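You operate a simulated robot arm through the tools that you are given. There is no shell and no other tool.

Carry out the task below with a simulated robot arm. There is one attempt and no reset: what you move stays moved.

JOB
Tilt the fan fully up, clamp it tight and run it at speed 2.
Fine: slacken the clamp before tilting; the guard stays shut.
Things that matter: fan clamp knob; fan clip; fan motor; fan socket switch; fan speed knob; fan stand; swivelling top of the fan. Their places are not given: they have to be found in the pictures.

It is judged by the outcome, as a careful person would: the job done as asked, and still so three seconds after it is handed in. It fails if anything else is knocked over, pushed out of place, dropped, spilled or broken.

ROBOT AND FRAMES
A 6-joint arm with a two-finger gripper, fixed in place. Base frame: the origin is on the floor under the middle of its stand, x ahead of it, y to its left, z up. Units: m, degrees, N and s.
It reaches about 1.572 m from its shoulder. Its first joint turns from -166.0 to 166.0 degrees. Payload 2.45 kg.
The TCP is the grasp point between the finger pads, 0.02 m short of the fingertips. In the tool frame z runs along the fingers and y along their closing line. The gripper opens to 0.14 m; its body begins 0.168 m behind the TCP.
Orientation is that of the tool frame in the base frame, as a unit quaternion [w, x, y, z]. With the fingers straight down and closing along the base's y, the tool's x points along the base's -x, its y along +y and its z along -z.

CONTROLS
- The arm moves only by the tool nudge_tool. Its arguments are lists of equal length, an entry for each row: "travel": the shift along the tool's x, y, z in m, a list of three; "turn": the turn, a rotation vector about the tool's x, y, z in degrees, a list of three. In form: {"travel": [[dx, dy, dz], ...], "turn": [[ax, ay, az], ...]}. A call has 1 to 20 rows; each row shifts and turns the commanded pose from where the row before left it, along the tool's axes as they then stand. "jaw" is the finger opening in m, from 0 to 0.14, set as the call begins (left out, the last holds). Rows are played at 5 a second. More than 0.05 m and 8.6 degrees between two rows, or a gripper value outside its range, and nothing of the call is played. Where a pose cannot be reached the arm comes as near as it can. A force on the tool above 50 N (or 10 N above the force at the start of the call, whichever is more), or a blocked arm, ends the call early, and 0.2 s more pass. The fingers move at their own pace (about 0.045 m/s each) and stop on an object; they squeeze with about 28 N. The grip force told is the motor's: it shows also when the fingers shut on nothing. Time passes only in rows, and 0.2 s behind the last, so rows that do not move let the fingers close. The reply holds the time, the measured pose of the TCP, the force on the tool along the base axes, the opening and the grip force, in the units named above and with some noise, with the torque about the TCP (base axes, N m) and any sound that the robot's microphone picked up.
- Cameras (640 x 400 px; columns grow to the right, rows downward): "scene" is fixed at [0.2188, 0.6488, 1.4697]; the picture's right is [-0.77, -0.64, 0.00], its down [-0.21, 0.25, -0.94] and it looks along [0.60, -0.73, -0.33] (base axes); focal length 326 px, centre (320, 200). "wrist" rides on the gripper at [0.078, 0.011, -0.209] in the tool frame; the picture's right is [-0.14, 0.99, 0.00], its down [-0.92, -0.13, -0.37] and it looks along [-0.37, -0.05, 0.93] (tool axes); focal length 280 px, centre (320, 200).
- get_image(camera): a new picture of that camera. It takes no simulated time.
- measure_at(camera, pixels): for up to 12 pixels [column, row] of the newest picture of that camera ("zoom" is the newest enlarged one), the place [x, y, z] in the base frame of the surface seen there, good to about 0.002 m. It takes no simulated time.
- inspect(camera, box): a new picture of the part [left, top, right, bottom] of that camera's present view, enlarged. It takes no simulated time.
- hand_in(): hands the job in; it is judged then, once.

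Unless the task says otherwise, let go and move clear before handing in.

The tools are called after "Call:" by a JSON object that holds its "fn" and its "kwargs". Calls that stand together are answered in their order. nudge_tool: Moves the arm, as the interface text tells. Its arguments: {"type":"object","properties":{"travel":{"type":"array"},"turn":{"type":"array"},"jaw":{"type":"number"}},"required":["travel","turn"]} The other tools are called the same way: get_image (camera) takes a picture; measure_at (camera, pixels) gives the place of the surface under pixels of a picture; inspect (camera, box) takes an enlarged picture of a part of a camera's view; hand_in () hands the job in.

At the start:

```text
t: 0.0
position: [0.5393, -0.1712, 1.4759]
tool_rot: [0.0, -0.001, 1.0, 0.001]
force: [-0.8, 0.1, 0.5]
wrist_torque: [-0.01, 0.01, -0.03]
opening: 0.1401
grasp_force: 0.1
```

scene: 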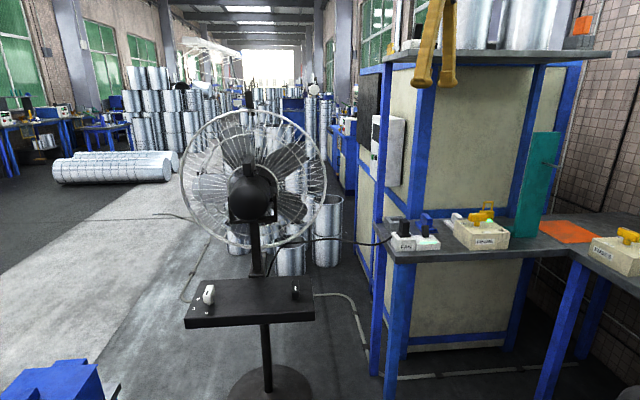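
wrist: 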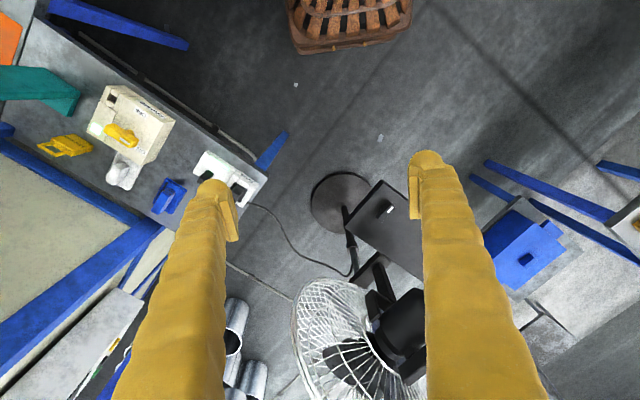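

The scene picture shows the fan around (250,190), a small control shelf at (250,300) with a white knob at (208,293), and a socket labelled FAN at (415,240). I'll enlarge those parts first.

Call:
{"fn": "inspect", "kwargs": {"camera": "scene", "box": [170, 90, 340, 250]}}

Call:
{"fn": "inspect", "kwargs": {"camera": "scene", "box": [180, 260, 330, 340]}}

Call:
{"fn": "inspect", "kwargs": {"camera": "scene", "box": [370, 190, 520, 270]}}

Call:
{"fn": "inspect", "kwargs": {"camera": "wrist", "box": [290, 160, 450, 290]}}

```text
2.50 times, centred on (255, 170) of scene
```

zoom: 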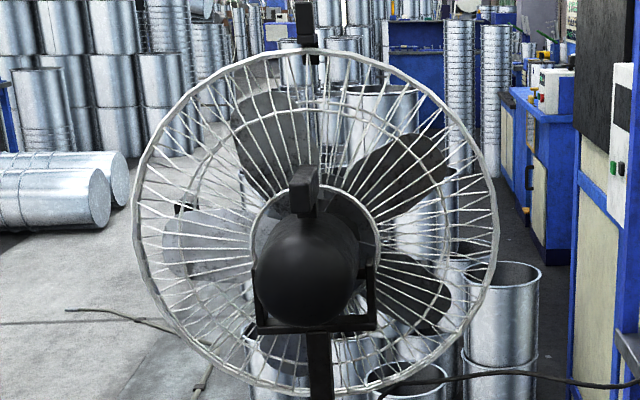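

```text
4.27 times, centred on (255, 300) of scene
```

zoom: 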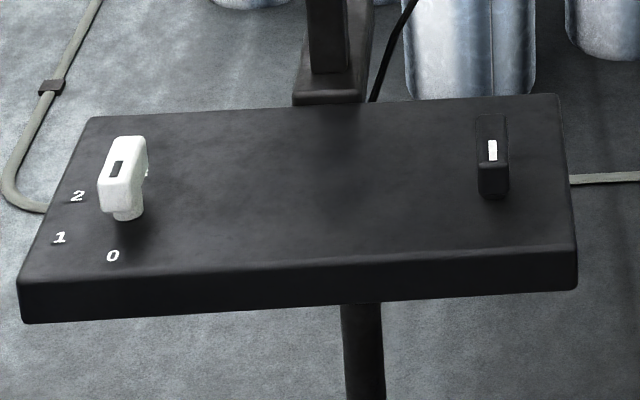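

```text
4.27 times, centred on (445, 230) of scene
```

zoom: 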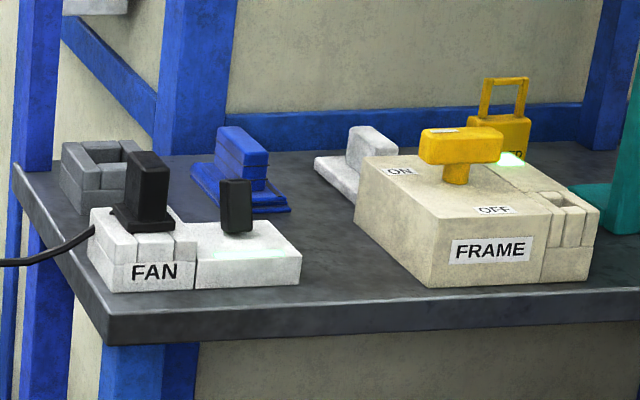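

```text
3.08 times, centred on (370, 225) of wrist
```

zoom: 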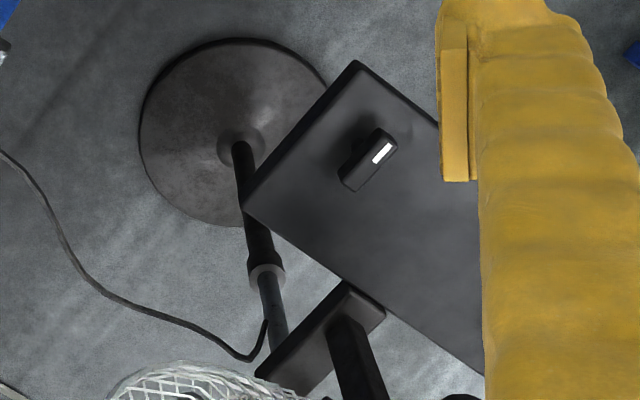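

The box on the stand has a white knob with marks 0/1/2 (speed) on its left and a black knob with a white line on its right (perhaps the clamp). I'll measure these and look closer at each.

Call:
{"fn": "inspect", "kwargs": {"camera": "scene", "box": [190, 270, 260, 330]}}

Call:
{"fn": "inspect", "kwargs": {"camera": "scene", "box": [270, 270, 320, 320]}}

Call:
{"fn": "inspect", "kwargs": {"camera": "scene", "box": [225, 140, 285, 290]}}

Call:
{"fn": "inspect", "kwargs": {"camera": "scene", "box": [225, 75, 275, 125]}}

Call:
{"fn": "measure_at", "kwargs": {"camera": "scene", "pixels": [[208, 295], [295, 290], [295, 298], [188, 318], [312, 312], [204, 286], [310, 284], [250, 195], [250, 165], [250, 100], [256, 260], [280, 380]]}}

```text
6.67 times, centred on (225, 300) of scene
```

zoom: 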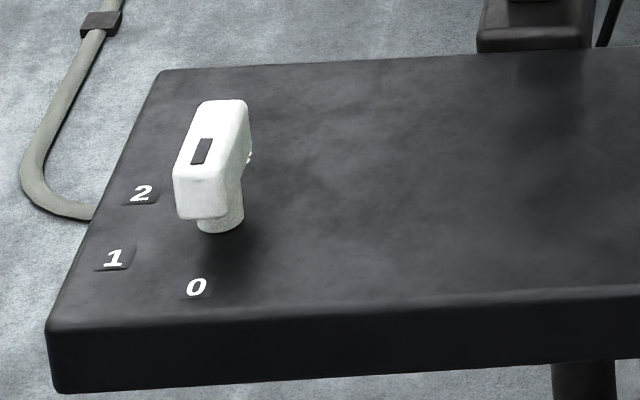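

```text
8.00 times, centred on (295, 295) of scene
```

zoom: 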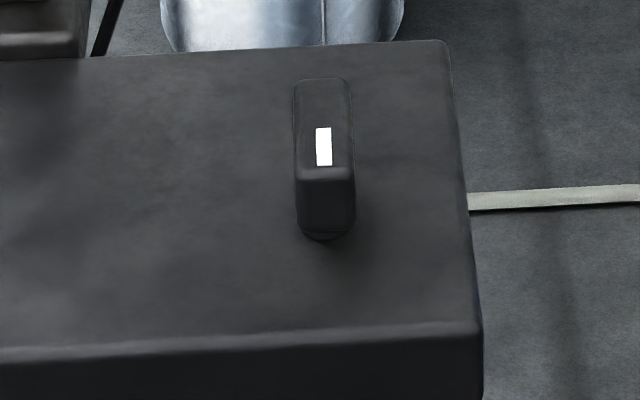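

```text
2.67 times, centred on (255, 215) of scene
```

zoom: 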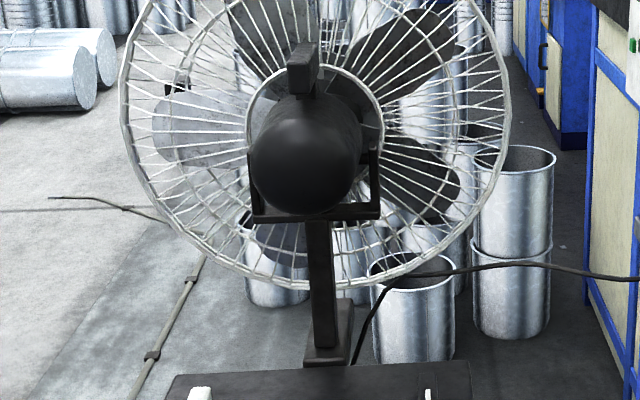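

```text
8.00 times, centred on (250, 100) of scene
```

zoom: 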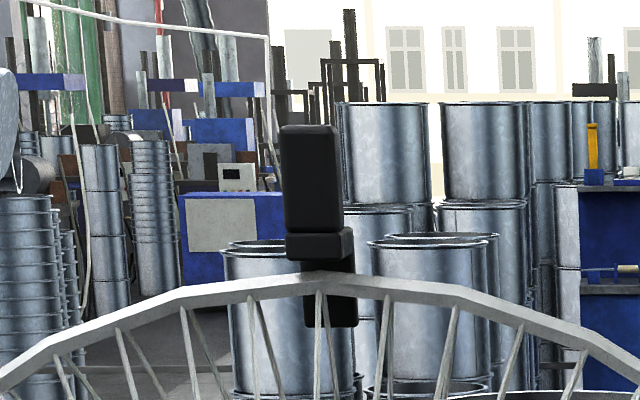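

```text
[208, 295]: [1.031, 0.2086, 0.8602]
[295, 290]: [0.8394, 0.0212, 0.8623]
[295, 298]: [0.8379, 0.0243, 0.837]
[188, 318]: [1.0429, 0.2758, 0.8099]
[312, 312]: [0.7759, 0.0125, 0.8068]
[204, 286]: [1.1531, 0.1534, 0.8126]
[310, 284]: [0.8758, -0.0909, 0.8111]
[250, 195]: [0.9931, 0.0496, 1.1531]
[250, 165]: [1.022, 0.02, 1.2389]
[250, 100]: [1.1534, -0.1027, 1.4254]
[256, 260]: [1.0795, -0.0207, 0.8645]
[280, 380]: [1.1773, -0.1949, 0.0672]
```

The deck top is at z≈0.81, with the speed knob near (1.03,0.21) and the black knob near (0.84,0.02). I'll look closely at the socket and at the fan motor, and measure the knob label positions.

Call:
{"fn": "inspect", "kwargs": {"camera": "scene", "box": [385, 215, 445, 255]}}

Call:
{"fn": "inspect", "kwargs": {"camera": "scene", "box": [225, 150, 285, 230]}}

Call:
{"fn": "inspect", "kwargs": {"camera": "wrist", "box": [180, 140, 280, 220]}}

Call:
{"fn": "measure_at", "kwargs": {"camera": "scene", "pixels": [[229, 215], [278, 215], [255, 218], [249, 161], [405, 228], [400, 245], [430, 242], [426, 228], [254, 240], [254, 110], [322, 170], [182, 185]]}}

```text
10.00 times, centred on (415, 235) of scene
```

zoom: 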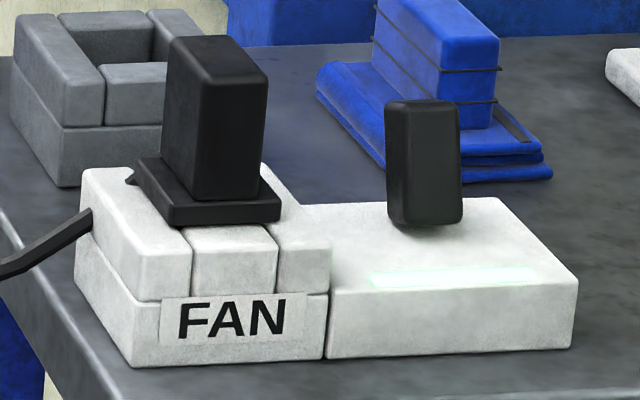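

```text
5.00 times, centred on (255, 190) of scene
```

zoom: 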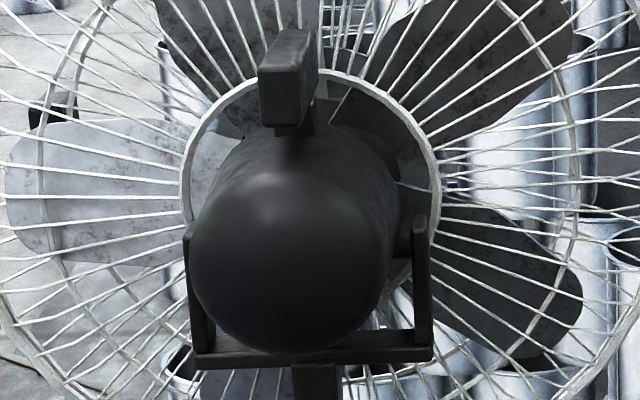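

```text
5.00 times, centred on (230, 180) of wrist
```

zoom: 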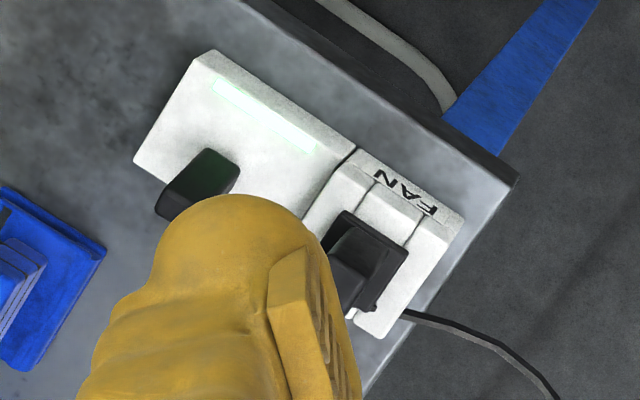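

```text
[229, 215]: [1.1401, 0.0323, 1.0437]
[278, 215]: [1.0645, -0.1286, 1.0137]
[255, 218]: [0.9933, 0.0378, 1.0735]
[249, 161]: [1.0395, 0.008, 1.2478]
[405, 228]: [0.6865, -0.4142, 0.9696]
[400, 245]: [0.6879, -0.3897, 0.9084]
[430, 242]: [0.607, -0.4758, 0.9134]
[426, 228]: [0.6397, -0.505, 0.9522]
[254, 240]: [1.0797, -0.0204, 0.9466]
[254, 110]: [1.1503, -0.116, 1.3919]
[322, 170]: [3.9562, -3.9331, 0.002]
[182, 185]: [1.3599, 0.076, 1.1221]
```

The knobs lie symmetrically about the column, about 0.2 m behind it, and the fan socket at (405,240) has a plug, a lever and a faint green strip. I'll move the wrist camera above and behind the deck for a closer look, with the fingers turned square to the deck.

Call:
{"fn": "nudge_tool", "kwargs": {"travel": [[-0.021, 0.027, 0.0276], [-0.021, 0.027, 0.0276], [-0.021, 0.027, 0.0276], [-0.021, 0.027, 0.0276], [-0.021, 0.027, 0.0276], [-0.021, 0.027, 0.0276], [-0.021, 0.027, 0.0276], [-0.021, 0.027, 0.0276], [-0.021, 0.027, 0.0276], [-0.021, 0.027, 0.0276], [0, 0, 0], [0, 0, 0], [0, 0, 0], [0, 0, 0], [0, 0, 0], [0, 0, 0]], "turn": [[0, 0, 0], [0, 0, 0], [0, 0, 0], [0, 0, 0], [0, 0, 0], [0, 0, 0], [0, 0, 0], [0, 0, 0], [0, 0, 0], [0, 0, 0], [0, 0, 7.6], [0, 0, 7.6], [0, 0, 7.6], [0, 0, 7.6], [0, 0, 7.6], [0, 0, 7.6]]}}

Call:
{"fn": "get_image", "kwargs": {"camera": "wrist"}}

Call:
{"fn": "get_image", "kwargs": {"camera": "scene"}}

```text
t: 3.4
position: [0.7489, 0.1007, 1.2001]
tool_rot: [0.0, 0.388, 0.922, 0.0]
force: [-0.5, 0.8, 0.4]
wrist_torque: [-0.03, 0.0, -0.02]
opening: 0.14
grasp_force: 0.1
```

```text
taken
```

wrist: 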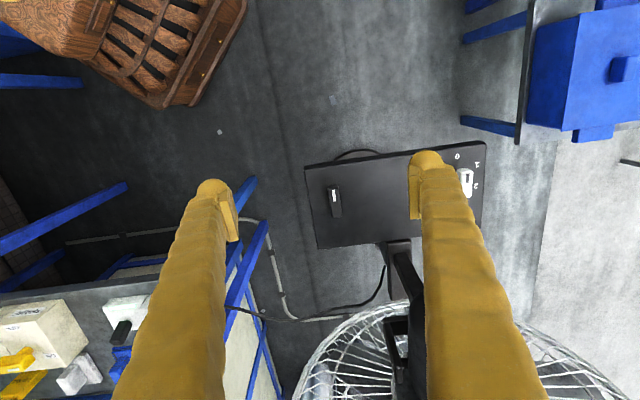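

```text
taken
```

scene: 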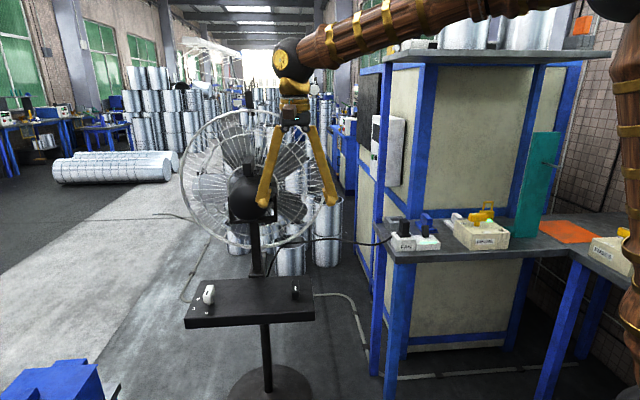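

The wrist view now shows the deck with the black knob at (334,202) and the white knob at (465,182). I'll zoom in on both.

Call:
{"fn": "inspect", "kwargs": {"camera": "wrist", "box": [300, 170, 370, 230]}}

Call:
{"fn": "inspect", "kwargs": {"camera": "wrist", "box": [440, 140, 500, 220]}}

Call:
{"fn": "measure_at", "kwargs": {"camera": "wrist", "pixels": [[334, 195], [334, 212], [465, 172], [467, 185], [458, 157], [477, 164], [477, 187], [310, 165], [320, 240], [482, 150], [472, 225], [400, 248]]}}

```text
6.67 times, centred on (335, 200) of wrist
```

zoom: 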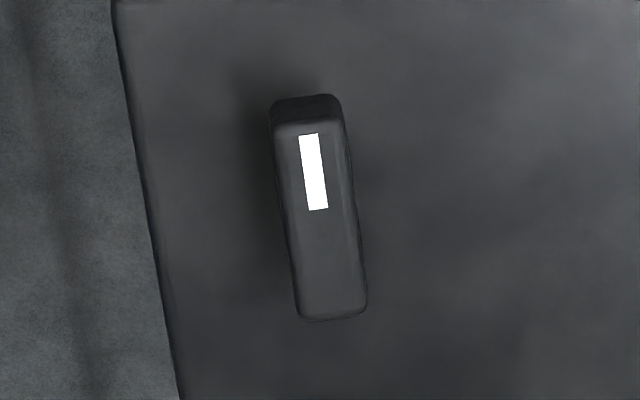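

```text
5.00 times, centred on (470, 180) of wrist
```

zoom: 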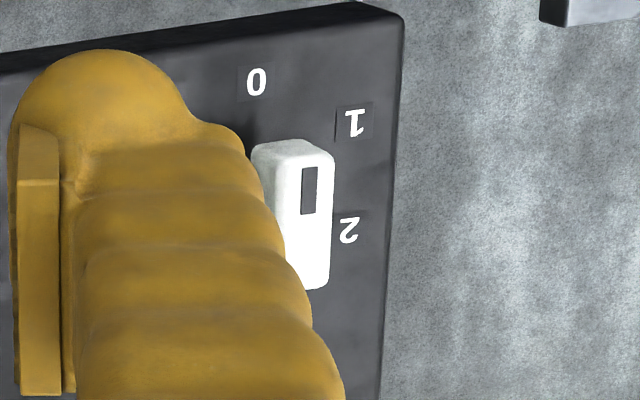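

```text
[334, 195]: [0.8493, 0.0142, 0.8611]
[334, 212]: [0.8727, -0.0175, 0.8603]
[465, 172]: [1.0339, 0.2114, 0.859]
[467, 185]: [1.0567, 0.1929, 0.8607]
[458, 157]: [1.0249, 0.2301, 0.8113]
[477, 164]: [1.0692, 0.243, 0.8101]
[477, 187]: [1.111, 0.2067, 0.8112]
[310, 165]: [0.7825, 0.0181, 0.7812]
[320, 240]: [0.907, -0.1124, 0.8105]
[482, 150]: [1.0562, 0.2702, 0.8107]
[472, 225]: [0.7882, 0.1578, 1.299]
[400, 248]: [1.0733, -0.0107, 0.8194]
```

The white knob's marker points to 0; labels are 0 (1.025,0.230), 1 (1.069,0.243), 2 (1.111,0.207), so its pivot is near (1.058,0.193) and 2 lies clockwise. The clamp knob's bar lies along the fan's axis with its white mark at the rear; I'll move above it for a close look.

Call:
{"fn": "nudge_tool", "kwargs": {"travel": [[-0.03, 0.002, 0.034], [-0.03, 0.002, 0.034], [-0.03, 0.002, 0.034], [-0.03, 0.002, 0.034], [-0.03, 0.002, 0.034]], "turn": [[0, 0, 0], [0, 0, 0], [0, 0, 0], [0, 0, 0], [0, 0, 0]]}}

Call:
{"fn": "get_image", "kwargs": {"camera": "wrist"}}

Call:
{"fn": "inspect", "kwargs": {"camera": "wrist", "box": [260, 130, 400, 270]}}

Call:
{"fn": "get_image", "kwargs": {"camera": "scene"}}

```text
t: 4.6
position: [0.8603, -0.002, 1.0322]
tool_rot: [0.001, 0.387, 0.922, -0.001]
force: [0.1, 0.0, 0.6]
wrist_torque: [0.0, -0.02, 0.02]
opening: 0.1397
grasp_force: 0.0
```

```text
taken
```

wrist: 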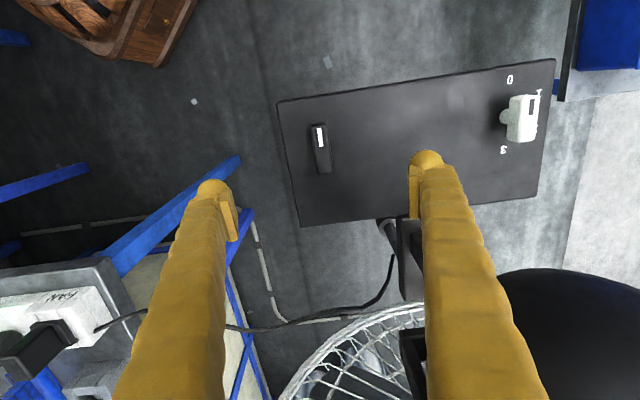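

```text
2.86 times, centred on (330, 200) of wrist
```

zoom: 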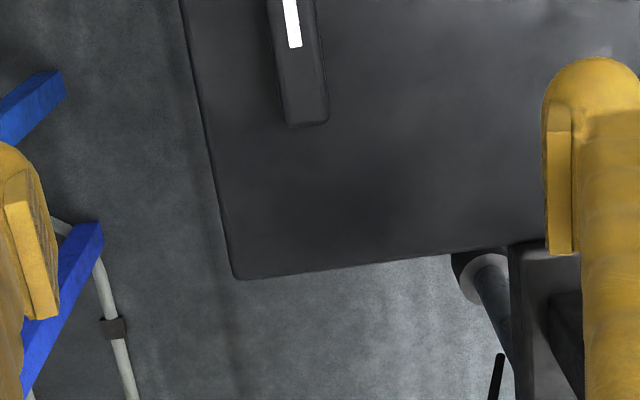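

```text
taken
```

scene: 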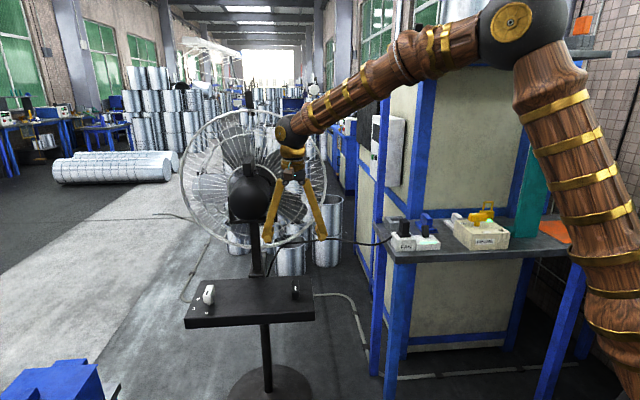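

The black knob is at (320,150) in the wrist view. I'll zoom in on both knobs from here and measure the bar ends.

Call:
{"fn": "inspect", "kwargs": {"camera": "wrist", "box": [480, 60, 560, 160]}}

Call:
{"fn": "inspect", "kwargs": {"camera": "wrist", "box": [290, 110, 360, 190]}}

Call:
{"fn": "measure_at", "kwargs": {"camera": "wrist", "pixels": [[317, 128], [319, 140], [322, 150], [324, 160], [327, 170], [314, 150], [329, 150], [320, 124], [535, 100], [520, 108], [505, 118], [520, 120]]}}

Call:
{"fn": "measure_at", "kwargs": {"camera": "zoom", "pixels": [[240, 110], [320, 110], [275, 300], [345, 300], [335, 320], [230, 250], [235, 190], [225, 120], [230, 90], [200, 200], [400, 200]]}}

```text
4.00 times, centred on (520, 110) of wrist
```

zoom: 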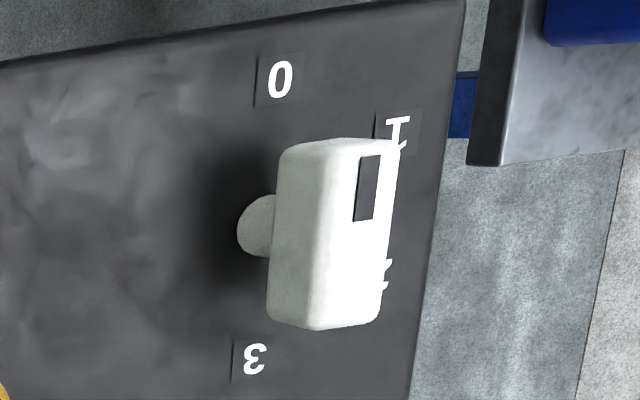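

```text
5.00 times, centred on (325, 150) of wrist
```

zoom: 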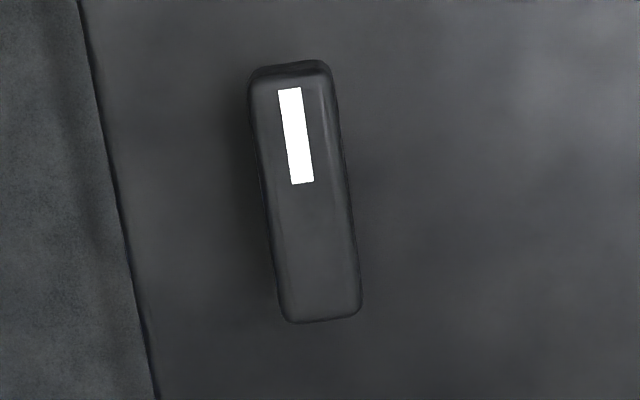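

```text
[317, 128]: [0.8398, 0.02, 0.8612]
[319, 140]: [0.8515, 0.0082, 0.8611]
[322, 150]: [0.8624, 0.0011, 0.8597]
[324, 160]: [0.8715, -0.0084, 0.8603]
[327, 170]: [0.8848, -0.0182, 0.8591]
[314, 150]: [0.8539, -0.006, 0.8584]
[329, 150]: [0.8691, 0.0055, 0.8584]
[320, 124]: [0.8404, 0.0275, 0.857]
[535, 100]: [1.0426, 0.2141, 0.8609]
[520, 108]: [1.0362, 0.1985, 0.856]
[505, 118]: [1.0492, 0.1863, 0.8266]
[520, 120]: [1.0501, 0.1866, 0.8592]
```

```text
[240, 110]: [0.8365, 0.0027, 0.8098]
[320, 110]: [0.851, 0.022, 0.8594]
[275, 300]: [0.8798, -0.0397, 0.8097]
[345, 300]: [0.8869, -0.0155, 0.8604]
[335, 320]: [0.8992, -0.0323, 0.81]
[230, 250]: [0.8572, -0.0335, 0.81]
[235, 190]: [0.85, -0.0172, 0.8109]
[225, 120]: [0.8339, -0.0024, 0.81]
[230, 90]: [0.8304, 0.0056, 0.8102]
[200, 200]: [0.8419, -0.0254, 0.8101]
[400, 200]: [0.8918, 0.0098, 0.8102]
```

The clamp bar runs from (0.838,0.024) to (0.887,-0.022), centred near (0.8625,0.001) with its top at z 0.861; the speed dial also has a 3 at the far end of its bar, so the marker end must go to 2. I'll lower the open fingers around the clamp bar.

Call:
{"fn": "nudge_tool", "kwargs": {"travel": [[0.0, 0.0037, 0.03], [0, 0, 0.035], [0, 0, 0.035], [0, 0, 0.03], [0, 0, 0.03], [0, 0, 0.024]], "turn": [[0, 0, 0], [0, 0, 0], [0, 0, 0], [0, 0, 0], [0, 0, 0], [0, 0, 0]], "jaw": 0.07}}

Call:
{"fn": "get_image", "kwargs": {"camera": "wrist"}}

Call:
{"fn": "get_image", "kwargs": {"camera": "scene"}}

```text
t: 6.0
position: [0.8637, 0.0011, 0.8459]
tool_rot: [0.0, 0.388, 0.922, 0.0]
force: [0.0, -0.7, -0.7]
wrist_torque: [0.05, -0.01, 0.0]
opening: 0.0701
grasp_force: 0.1
```

```text
taken
```

wrist: 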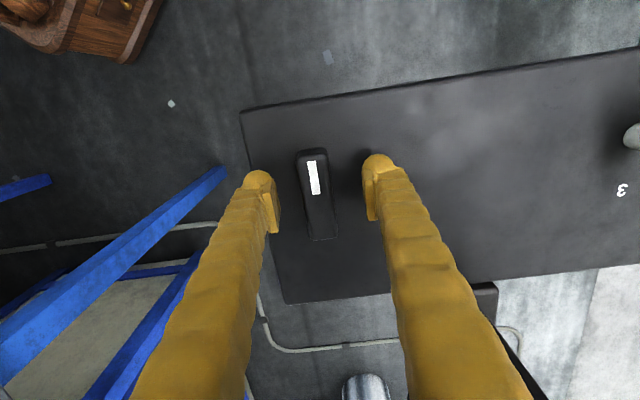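

```text
taken
```

scene: 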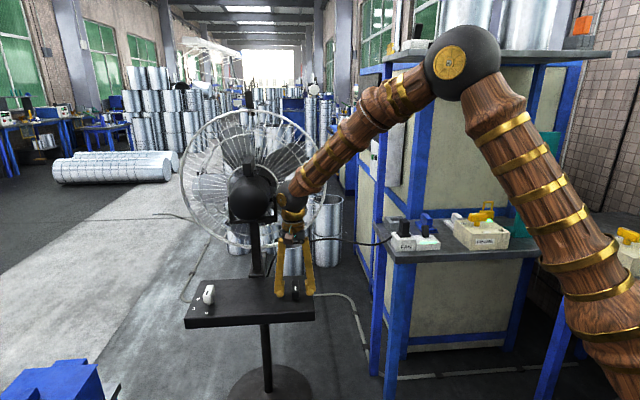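

The bar sits between the fingers at (315,195), clear of everything. I'll close on it.

Call:
{"fn": "nudge_tool", "kwargs": {"travel": [[0, 0, 0], [0, 0, 0], [0, 0, 0], [0, 0, 0]], "turn": [[0, 0, 0], [0, 0, 0], [0, 0, 0], [0, 0, 0]], "jaw": 0.0}}

Call:
{"fn": "get_image", "kwargs": {"camera": "wrist"}}

```text
t: 7.0
position: [0.8634, -0.0003, 0.8449]
tool_rot: [-0.001, 0.387, 0.922, -0.001]
force: [-15.7, -10.5, 1.5]
wrist_torque: [-0.1, 0.18, 0.02]
opening: 0.0235
grasp_force: 32.1
```

```text
taken
```

wrist: 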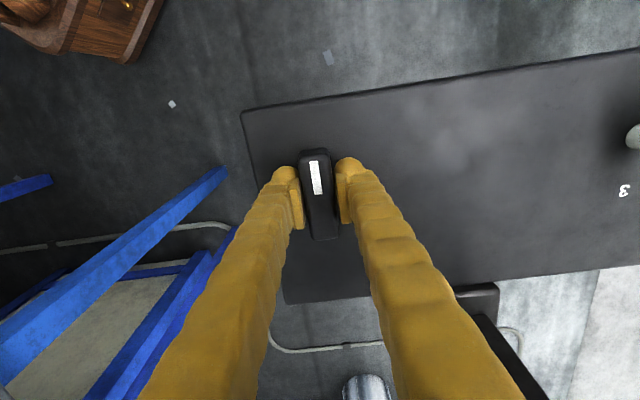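

The grip is on (0.0235 opening, 32 N), with about 19 N of side force toward -u, so I am centred a bit off. I'll shift slightly along -tool y to relax it.

Call:
{"fn": "nudge_tool", "kwargs": {"travel": [[0, -0.001, 0], [0, -0.001, 0], [0, 0, 0]], "turn": [[0, 0, 0], [0, 0, 0], [0, 0, 0]]}}

```text
t: 7.8
position: [0.864, -0.0008, 0.844]
tool_rot: [0.0, 0.387, 0.922, 0.0]
force: [6.7, 4.5, -28.1]
wrist_torque: [-0.05, -0.22, -0.01]
opening: 0.0231
grasp_force: 45.0
```

Side force is now small (+8 N) but there is -28 N vertical; I'll wait a moment and read again.

Call:
{"fn": "nudge_tool", "kwargs": {"travel": [[0, 0.0005, 0], [0, 0, 0]], "turn": [[0, 0, 0], [0, 0, 0]]}}

```text
t: 8.4
position: [0.8641, -0.0007, 0.8443]
tool_rot: [0.0, 0.388, 0.922, -0.001]
force: [4.5, 1.3, -33.0]
wrist_torque: [0.06, 0.01, -0.01]
opening: 0.023
grasp_force: 45.5
```

The vertical reading is steady at -33 N (tool held lower than commanded), so I'll lower the command about 2 mm to relax it before turning.

Call:
{"fn": "nudge_tool", "kwargs": {"travel": [[0, 0, 0.001], [0, 0, 0.001], [0, 0, 0]], "turn": [[0, 0, 0], [0, 0, 0], [0, 0, 0]]}}

```text
t: 9.2
position: [0.8631, -0.0001, 0.8449]
tool_rot: [0.0, 0.387, 0.922, 0.0]
force: [-7.5, -9.6, 0.1]
wrist_torque: [-0.12, 0.13, 0.02]
opening: 0.023
grasp_force: 44.8
```

Forces are now small. I'll try turning the clamp counter-clockwise seen from above (about -tool z) by a few degrees and read the torque.

Call:
{"fn": "nudge_tool", "kwargs": {"travel": [[0, 0, 0], [0, 0, 0], [0, 0, 0]], "turn": [[0, 0, -4], [0, 0, -4], [0, 0, 0]]}}

Call:
{"fn": "inspect", "kwargs": {"camera": "wrist", "box": [240, 120, 400, 260]}}

Call:
{"fn": "inspect", "kwargs": {"camera": "scene", "box": [260, 270, 330, 320]}}

```text
t: 10.0
position: [0.8633, -0.0001, 0.8452]
tool_rot: [0.0, 0.322, 0.947, 0.0]
force: [-6.6, -1.1, 9.8]
wrist_torque: [0.09, 0.14, -1.52]
opening: 0.0253
grasp_force: 44.7
```

```text
2.86 times, centred on (320, 190) of wrist
```

zoom: 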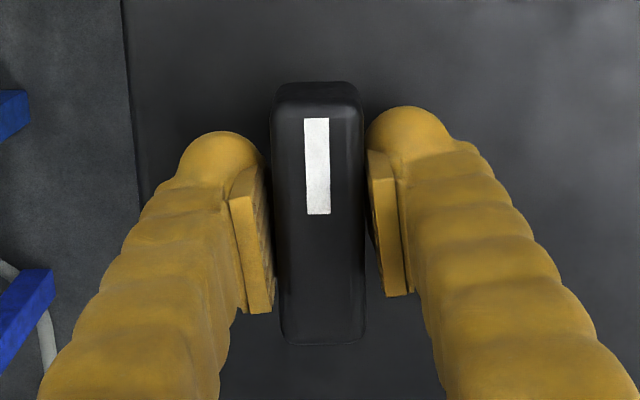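

```text
8.00 times, centred on (295, 295) of scene
```

zoom: 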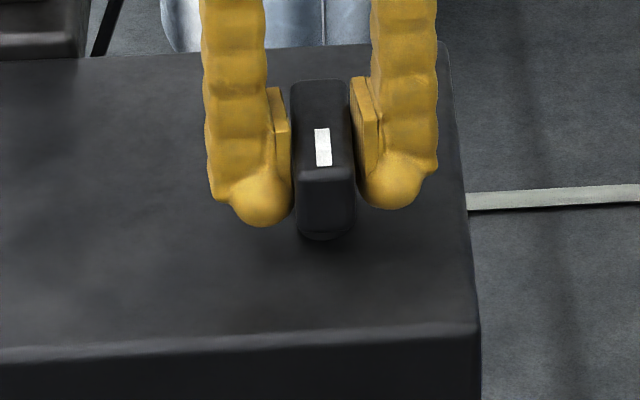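

Counter-clockwise gave -1.5 N·m and the bar did not move (pads skewed, opening 0.0253). I'll go back and test clockwise by the same small amount.

Call:
{"fn": "nudge_tool", "kwargs": {"travel": [[0, 0, 0], [0, 0, 0], [0, 0, 0], [0, 0, 0], [0, 0, 0]], "turn": [[0, 0, 4], [0, 0, 4], [0, 0, 4], [0, 0, 4], [0, 0, 0]]}}

Call:
{"fn": "inspect", "kwargs": {"camera": "wrist", "box": [240, 120, 400, 260]}}

Call:
{"fn": "inspect", "kwargs": {"camera": "scene", "box": [260, 270, 330, 320]}}

```text
t: 11.2
position: [0.8633, 0.0004, 0.8452]
tool_rot: [0.001, 0.451, 0.892, 0.0]
force: [-0.4, -2.6, 28.6]
wrist_torque: [-0.07, -0.04, -0.01]
opening: 0.0228
grasp_force: 44.5
```

```text
2.86 times, centred on (320, 190) of wrist
```

zoom: 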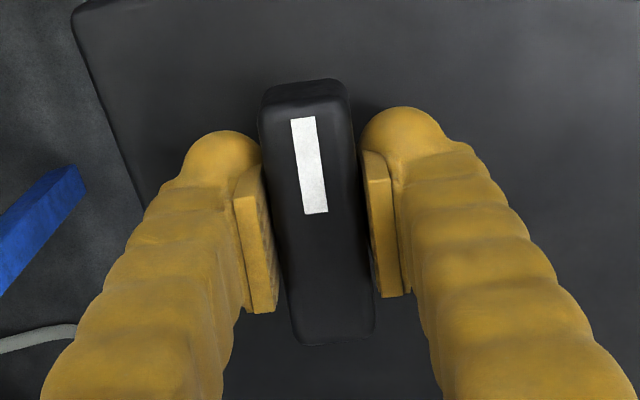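

```text
8.00 times, centred on (295, 295) of scene
```

zoom: 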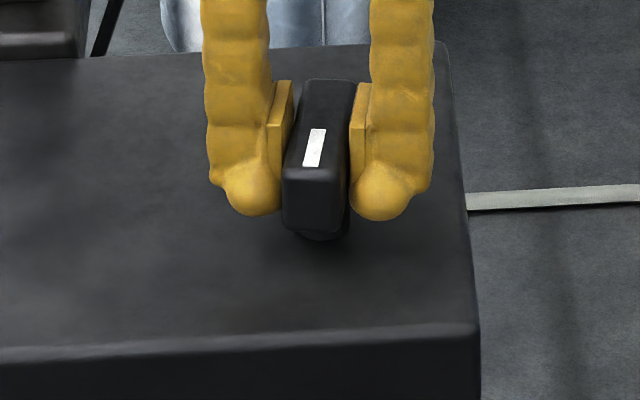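

Clockwise the bar followed freely (about 8°, no torque). I'll continue clockwise to find how far it goes and where it stiffens.

Call:
{"fn": "nudge_tool", "kwargs": {"travel": [[0, 0, -0.001], [0, 0, 0], [0, 0, 0], [0, 0, 0], [0, 0, 0], [0, 0, 0]], "turn": [[0, 0, 7], [0, 0, 7], [0, 0, 7], [0, 0, 7], [0, 0, 7], [0, 0, 0]]}}

Call:
{"fn": "inspect", "kwargs": {"camera": "wrist", "box": [240, 120, 400, 260]}}

Call:
{"fn": "inspect", "kwargs": {"camera": "scene", "box": [200, 130, 330, 320]}}

```text
t: 12.6
position: [0.8638, 0.001, 0.8442]
tool_rot: [-0.001, 0.699, 0.715, -0.001]
force: [-2.6, -6.6, 1.9]
wrist_torque: [-0.24, 0.03, -0.02]
opening: 0.0229
grasp_force: 44.5
```

```text
2.86 times, centred on (320, 190) of wrist
```

zoom: 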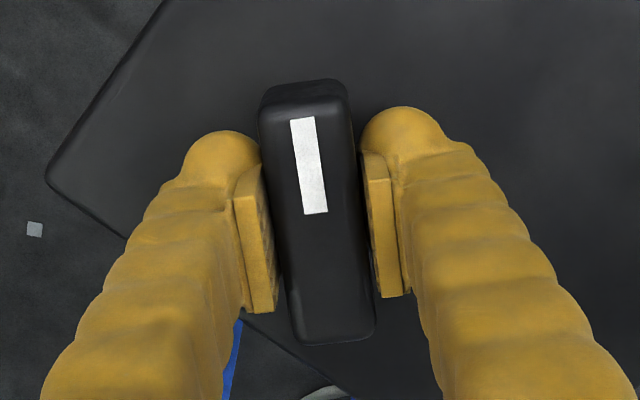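

```text
2.11 times, centred on (265, 225) of scene
```

zoom: 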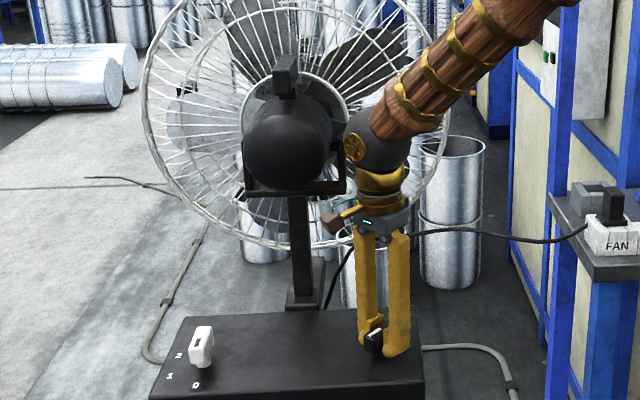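

The clamp has turned about 43° clockwise freely, and the fan hasn't moved. I'll go on clockwise another 35°.

Call:
{"fn": "nudge_tool", "kwargs": {"travel": [[0, 0, 0], [0, 0, 0], [0, 0, 0], [0, 0, 0], [0, 0, 0], [0, 0, 0]], "turn": [[0, 0, 7], [0, 0, 7], [0, 0, 7], [0, 0, 7], [0, 0, 7], [0, 0, 0]]}}

Call:
{"fn": "inspect", "kwargs": {"camera": "wrist", "box": [240, 120, 400, 260]}}

Call:
{"fn": "inspect", "kwargs": {"camera": "scene", "box": [200, 130, 330, 320]}}

```text
t: 14.0
position: [0.8625, -0.0006, 0.8444]
tool_rot: [0.0, 0.882, 0.471, 0.0]
force: [11.7, 6.9, -25.5]
wrist_torque: [0.27, -0.25, 0.06]
opening: 0.0233
grasp_force: 44.8
```

```text
2.86 times, centred on (320, 190) of wrist
```

zoom: 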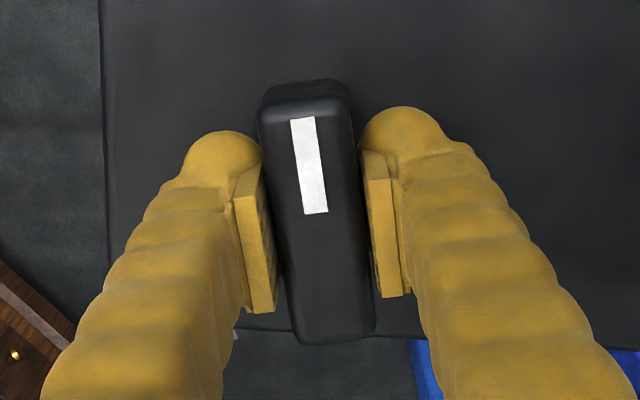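

```text
2.11 times, centred on (265, 225) of scene
```

zoom: 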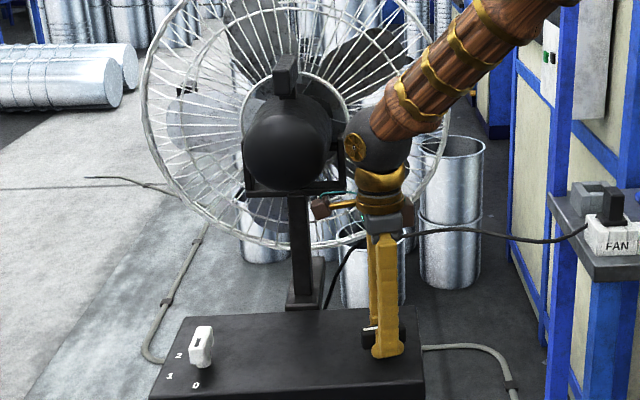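

About 78° clockwise so far with torque still near zero. I'll continue in a smaller step.

Call:
{"fn": "nudge_tool", "kwargs": {"travel": [[0, 0, 0], [0, 0, 0], [0, 0, 0], [0, 0, 0]], "turn": [[0, 0, 6], [0, 0, 6], [0, 0, 6], [0, 0, 0]]}}

Call:
{"fn": "inspect", "kwargs": {"camera": "wrist", "box": [240, 120, 400, 260]}}

Call:
{"fn": "inspect", "kwargs": {"camera": "scene", "box": [200, 130, 330, 320]}}

```text
t: 15.0
position: [0.8625, -0.0015, 0.8444]
tool_rot: [0.0, 0.944, 0.329, -0.001]
force: [-11.1, 16.0, -18.5]
wrist_torque: [0.21, 0.07, 0.0]
opening: 0.023
grasp_force: 44.9
```

```text
2.86 times, centred on (320, 190) of wrist
```

zoom: 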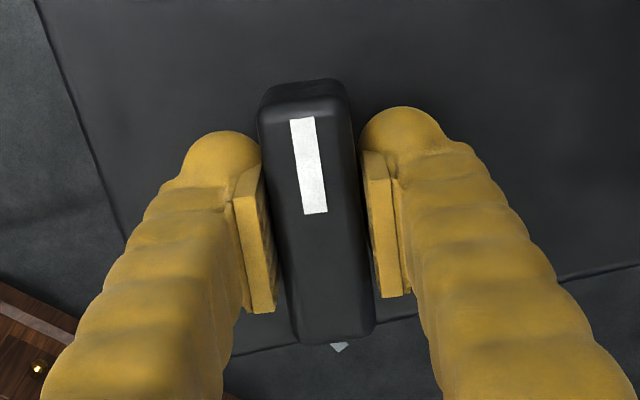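

```text
2.11 times, centred on (265, 225) of scene
```

zoom: 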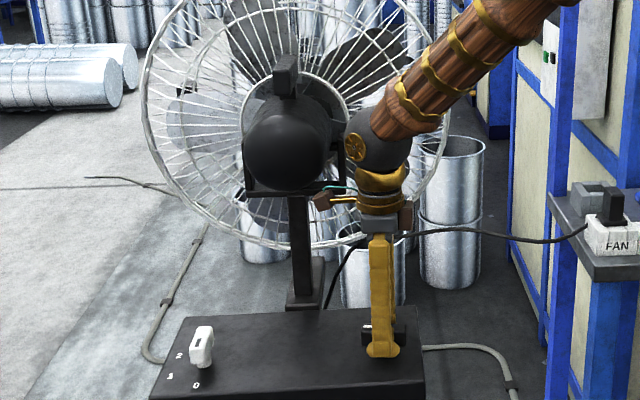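

About 96° clockwise and still free, with no stop yet. I'll go another 15° while the wrist camera still clears the motor.

Call:
{"fn": "nudge_tool", "kwargs": {"travel": [[0, 0, 0.001], [0, 0, 0], [0, 0, 0], [0, 0, 0]], "turn": [[0, 0, 6], [0, 0, 6], [0, 0, 6], [0, 0, 0]]}}

Call:
{"fn": "get_image", "kwargs": {"camera": "wrist"}}

Call:
{"fn": "inspect", "kwargs": {"camera": "scene", "box": [200, 130, 330, 320]}}

```text
t: 16.0
position: [0.8631, -0.0005, 0.8437]
tool_rot: [0.0, 0.984, 0.178, 0.0]
force: [-38.3, 25.6, 10.9]
wrist_torque: [0.1, 0.22, 2.05]
opening: 0.0286
grasp_force: 45.5
```

```text
taken
```

wrist: 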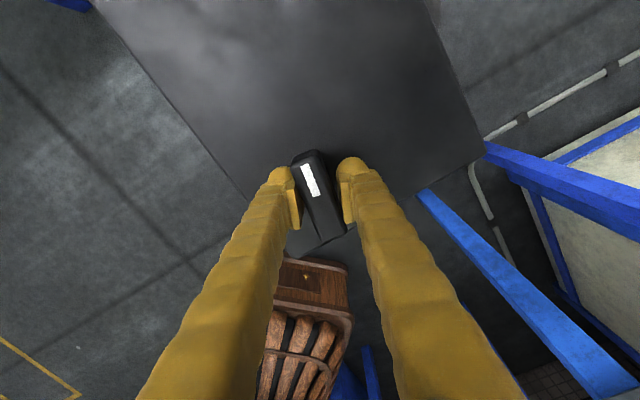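

```text
2.11 times, centred on (265, 225) of scene
```

zoom: 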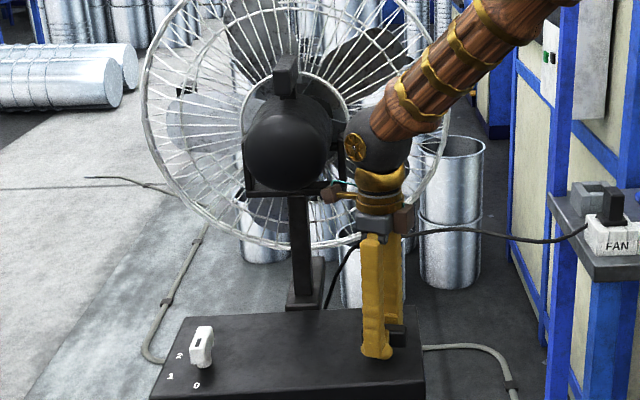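

Torque jumped to +2 N·m and the pads skewed (opening 0.0286): the clamp has reached its clockwise stop after about 100°. I'll back off the skew, open and look.

Call:
{"fn": "nudge_tool", "kwargs": {"travel": [[0, 0, 0], [0, 0, 0], [0, 0, 0]], "turn": [[0, 0, -5], [0, 0, -5], [0, 0, 0]]}}

Call:
{"fn": "nudge_tool", "kwargs": {"travel": [[0, 0, 0], [0, 0, 0], [0, 0, 0]], "turn": [[0, 0, 0], [0, 0, 0], [0, 0, 0]], "jaw": 0.06}}

Call:
{"fn": "inspect", "kwargs": {"camera": "wrist", "box": [240, 120, 400, 260]}}

Call:
{"fn": "inspect", "kwargs": {"camera": "scene", "box": [200, 130, 330, 320]}}

```text
t: 16.8
position: [0.8647, -0.0004, 0.8438]
tool_rot: [0.001, 0.965, 0.262, 0.001]
force: [-0.6, 32.6, -1.4]
wrist_torque: [0.72, -0.52, 0.91]
opening: 0.0244
grasp_force: 45.4
```

```text
t: 17.6
position: [0.864, -0.0007, 0.8428]
tool_rot: [0.0, 0.965, 0.263, 0.0]
force: [-0.2, 0.1, -0.1]
wrist_torque: [0.01, 0.0, -0.02]
opening: 0.0603
grasp_force: 0.1
```

```text
2.86 times, centred on (320, 190) of wrist
```

zoom: 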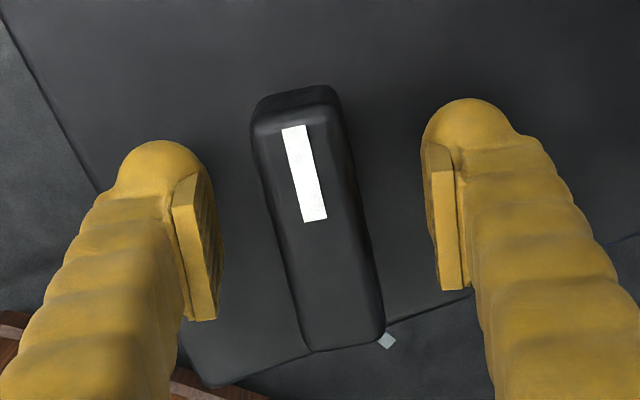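

```text
2.11 times, centred on (265, 225) of scene
```

zoom: 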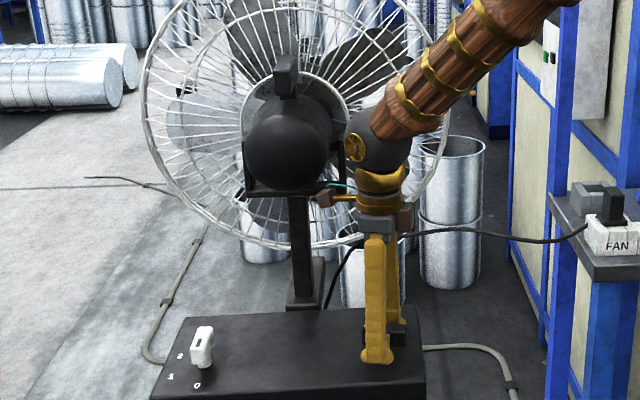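

The clamp now sits at its other stop and the fingers are free of it. I'll lift clear of the bar, step back from the fan and turn the tool back square.

Call:
{"fn": "nudge_tool", "kwargs": {"travel": [[0, 0, -0.0225], [0, 0, -0.0225], [0, -0.03, 0], [0, -0.03, 0], [0, 0, 0], [0, 0, 0], [0, 0, 0], [0, 0, 0], [0, 0, 0], [0, 0, 0], [0, 0, 0], [0, 0, 0], [0, 0, 0], [0, 0, 0], [0, 0, 0], [0, 0, 0]], "turn": [[0, 0, 0], [0, 0, 0], [0, 0, 0], [0, 0, 0], [0, 0, -8.5], [0, 0, -8.5], [0, 0, -8.5], [0, 0, -8.5], [0, 0, -8.5], [0, 0, -8.5], [0, 0, -8.5], [0, 0, -8.5], [0, 0, -8.5], [0, 0, -8.5], [0, 0, -8.5], [0, 0, 0]]}}

Call:
{"fn": "get_image", "kwargs": {"camera": "wrist"}}

Call:
{"fn": "get_image", "kwargs": {"camera": "scene"}}

```text
t: 21.0
position: [0.8321, 0.0525, 0.8883]
tool_rot: [0.001, 0.47, 0.883, 0.001]
force: [0.1, -0.4, -0.9]
wrist_torque: [-0.02, 0.0, 0.01]
opening: 0.06
grasp_force: 0.0
```

```text
taken
```

wrist: 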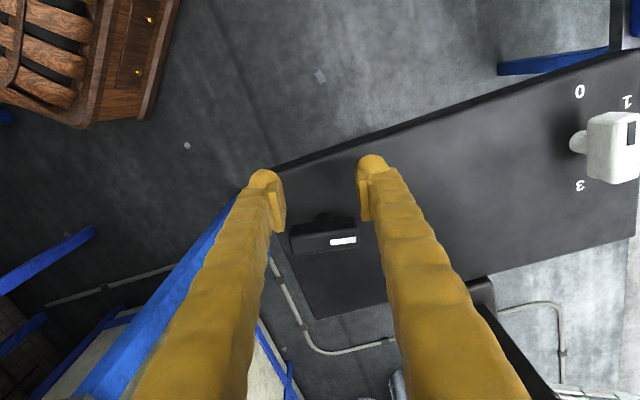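

```text
taken
```

scene: 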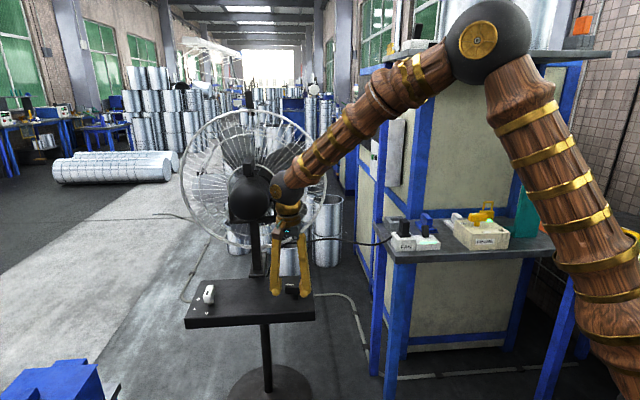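

The clamp marker now points toward the speed-knob side (line at (345,240)). Next I'll rise behind the fan and look at the motor and the block on top of it.

Call:
{"fn": "nudge_tool", "kwargs": {"travel": [[0, 0, 0], [0, 0, 0], [0, 0, -0.049], [0, 0, -0.049], [0, 0, -0.049], [0, 0, -0.049], [0, 0, -0.049], [0, 0, -0.049], [0, 0, -0.049], [0, 0, -0.049], [0, 0, -0.049], [0, 0, -0.049], [0, 0, 0]], "turn": [[0, 0, -5], [0, 0, -5], [0, 0, 0], [0, 0, 0], [0, 0, 0], [0, 0, 0], [0, 0, 0], [0, 0, 0], [0, 0, 0], [0, 0, 0], [0, 0, 0], [0, 0, 0], [0, 0, 0]]}}

Call:
{"fn": "get_image", "kwargs": {"camera": "wrist"}}

Call:
{"fn": "get_image", "kwargs": {"camera": "scene"}}

```text
t: 23.8
position: [0.8325, 0.0518, 1.3806]
tool_rot: [0.0, 0.391, 0.92, 0.0]
force: [-0.2, 0.5, 0.3]
wrist_torque: [0.01, 0.0, -0.01]
opening: 0.0603
grasp_force: 0.1
```

```text
taken
```

wrist: 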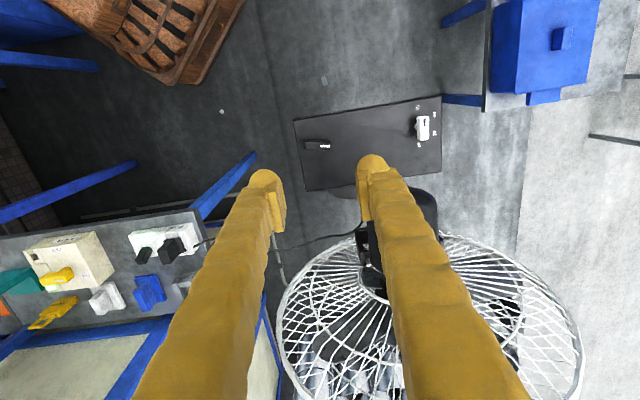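

```text
taken
```

scene: 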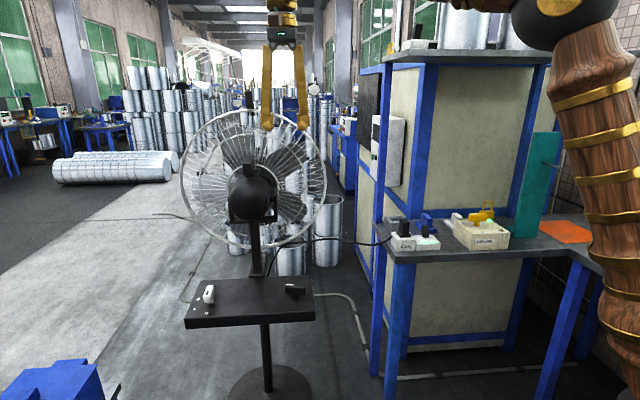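

The wrist view has the fan at (420,300) with my finger over the motor. I'll move along +u and forward, opening the jaw for a clear view of the motor top.

Call:
{"fn": "nudge_tool", "kwargs": {"travel": [[-0.01, 0.035, -0.01], [-0.01, 0.035, -0.01], [-0.01, 0.035, -0.01], [0, 0, 0]], "turn": [[0, 0, 0], [0, 0, 0], [0, 0, 0], [0, 0, 0]], "jaw": 0.14}}

Call:
{"fn": "get_image", "kwargs": {"camera": "wrist"}}

Call:
{"fn": "inspect", "kwargs": {"camera": "wrist", "box": [230, 150, 430, 390]}}

Call:
{"fn": "inspect", "kwargs": {"camera": "scene", "box": [220, 140, 290, 240]}}

```text
t: 24.8
position: [0.9293, 0.1041, 1.4079]
tool_rot: [0.0, 0.392, 0.92, 0.0]
force: [0.3, 0.2, 0.1]
wrist_torque: [0.0, 0.01, 0.04]
opening: 0.1399
grasp_force: 0.1
```

```text
taken
```

wrist: 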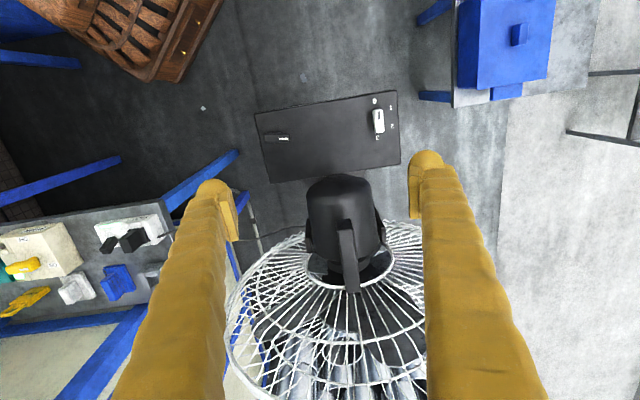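

```text
1.67 times, centred on (330, 270) of wrist
```

zoom: 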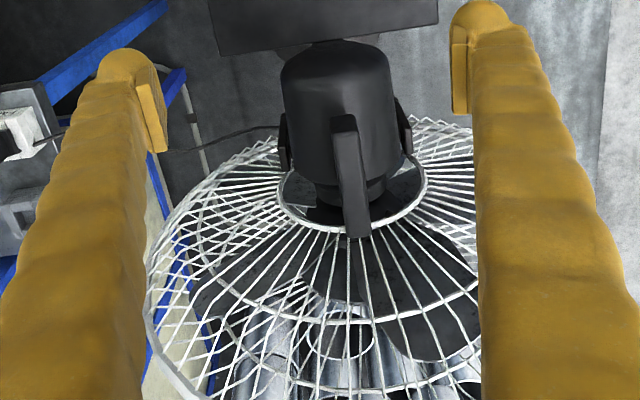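

```text
4.00 times, centred on (255, 190) of scene
```

zoom: 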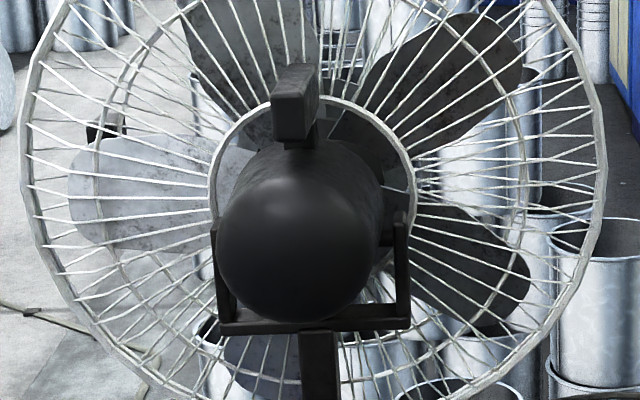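

The block on top is a carrying handle: a narrow bar running along the motor axis from about (345,225) to (352,290). I'll measure it, the motor and the yoke.

Call:
{"fn": "measure_at", "kwargs": {"camera": "wrist", "pixels": [[345, 223], [348, 240], [350, 260], [352, 285], [340, 190], [325, 210], [365, 210], [308, 240], [381, 230], [336, 175], [360, 285], [340, 250]]}}

Call:
{"fn": "measure_at", "kwargs": {"camera": "zoom", "pixels": [[290, 70], [290, 110], [275, 120], [310, 100], [300, 135], [220, 270], [400, 260], [310, 325], [300, 230], [240, 325], [400, 325], [315, 160]]}}

Call:
{"fn": "inspect", "kwargs": {"camera": "wrist", "box": [290, 160, 400, 310]}}

```text
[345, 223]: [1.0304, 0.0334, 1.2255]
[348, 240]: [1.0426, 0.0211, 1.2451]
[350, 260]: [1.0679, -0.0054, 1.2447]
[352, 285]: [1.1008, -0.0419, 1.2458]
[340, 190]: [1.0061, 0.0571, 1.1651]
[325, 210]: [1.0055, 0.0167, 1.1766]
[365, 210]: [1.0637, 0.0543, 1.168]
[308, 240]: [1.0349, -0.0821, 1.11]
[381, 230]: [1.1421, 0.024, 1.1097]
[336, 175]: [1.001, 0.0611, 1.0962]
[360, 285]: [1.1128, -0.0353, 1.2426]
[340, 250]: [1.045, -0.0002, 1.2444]
```

```text
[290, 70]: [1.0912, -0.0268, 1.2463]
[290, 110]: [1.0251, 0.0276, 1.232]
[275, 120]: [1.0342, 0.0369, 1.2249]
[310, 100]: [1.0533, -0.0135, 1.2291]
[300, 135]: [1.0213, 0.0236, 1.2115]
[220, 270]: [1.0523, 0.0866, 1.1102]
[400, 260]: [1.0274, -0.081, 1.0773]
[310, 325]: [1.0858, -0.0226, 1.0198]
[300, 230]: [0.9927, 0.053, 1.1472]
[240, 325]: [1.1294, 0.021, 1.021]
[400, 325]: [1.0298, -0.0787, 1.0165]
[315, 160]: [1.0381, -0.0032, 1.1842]
```

```text
2.67 times, centred on (345, 235) of wrist
```

zoom: 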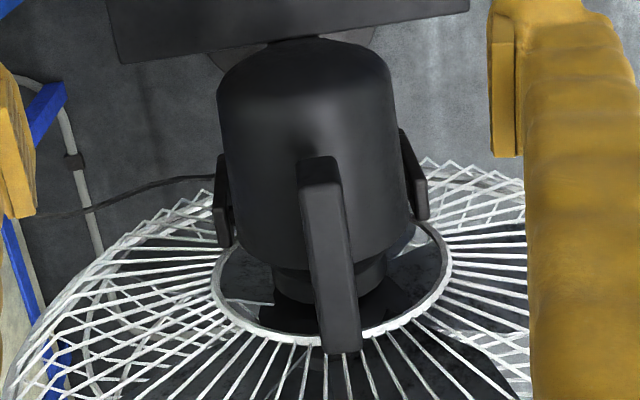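

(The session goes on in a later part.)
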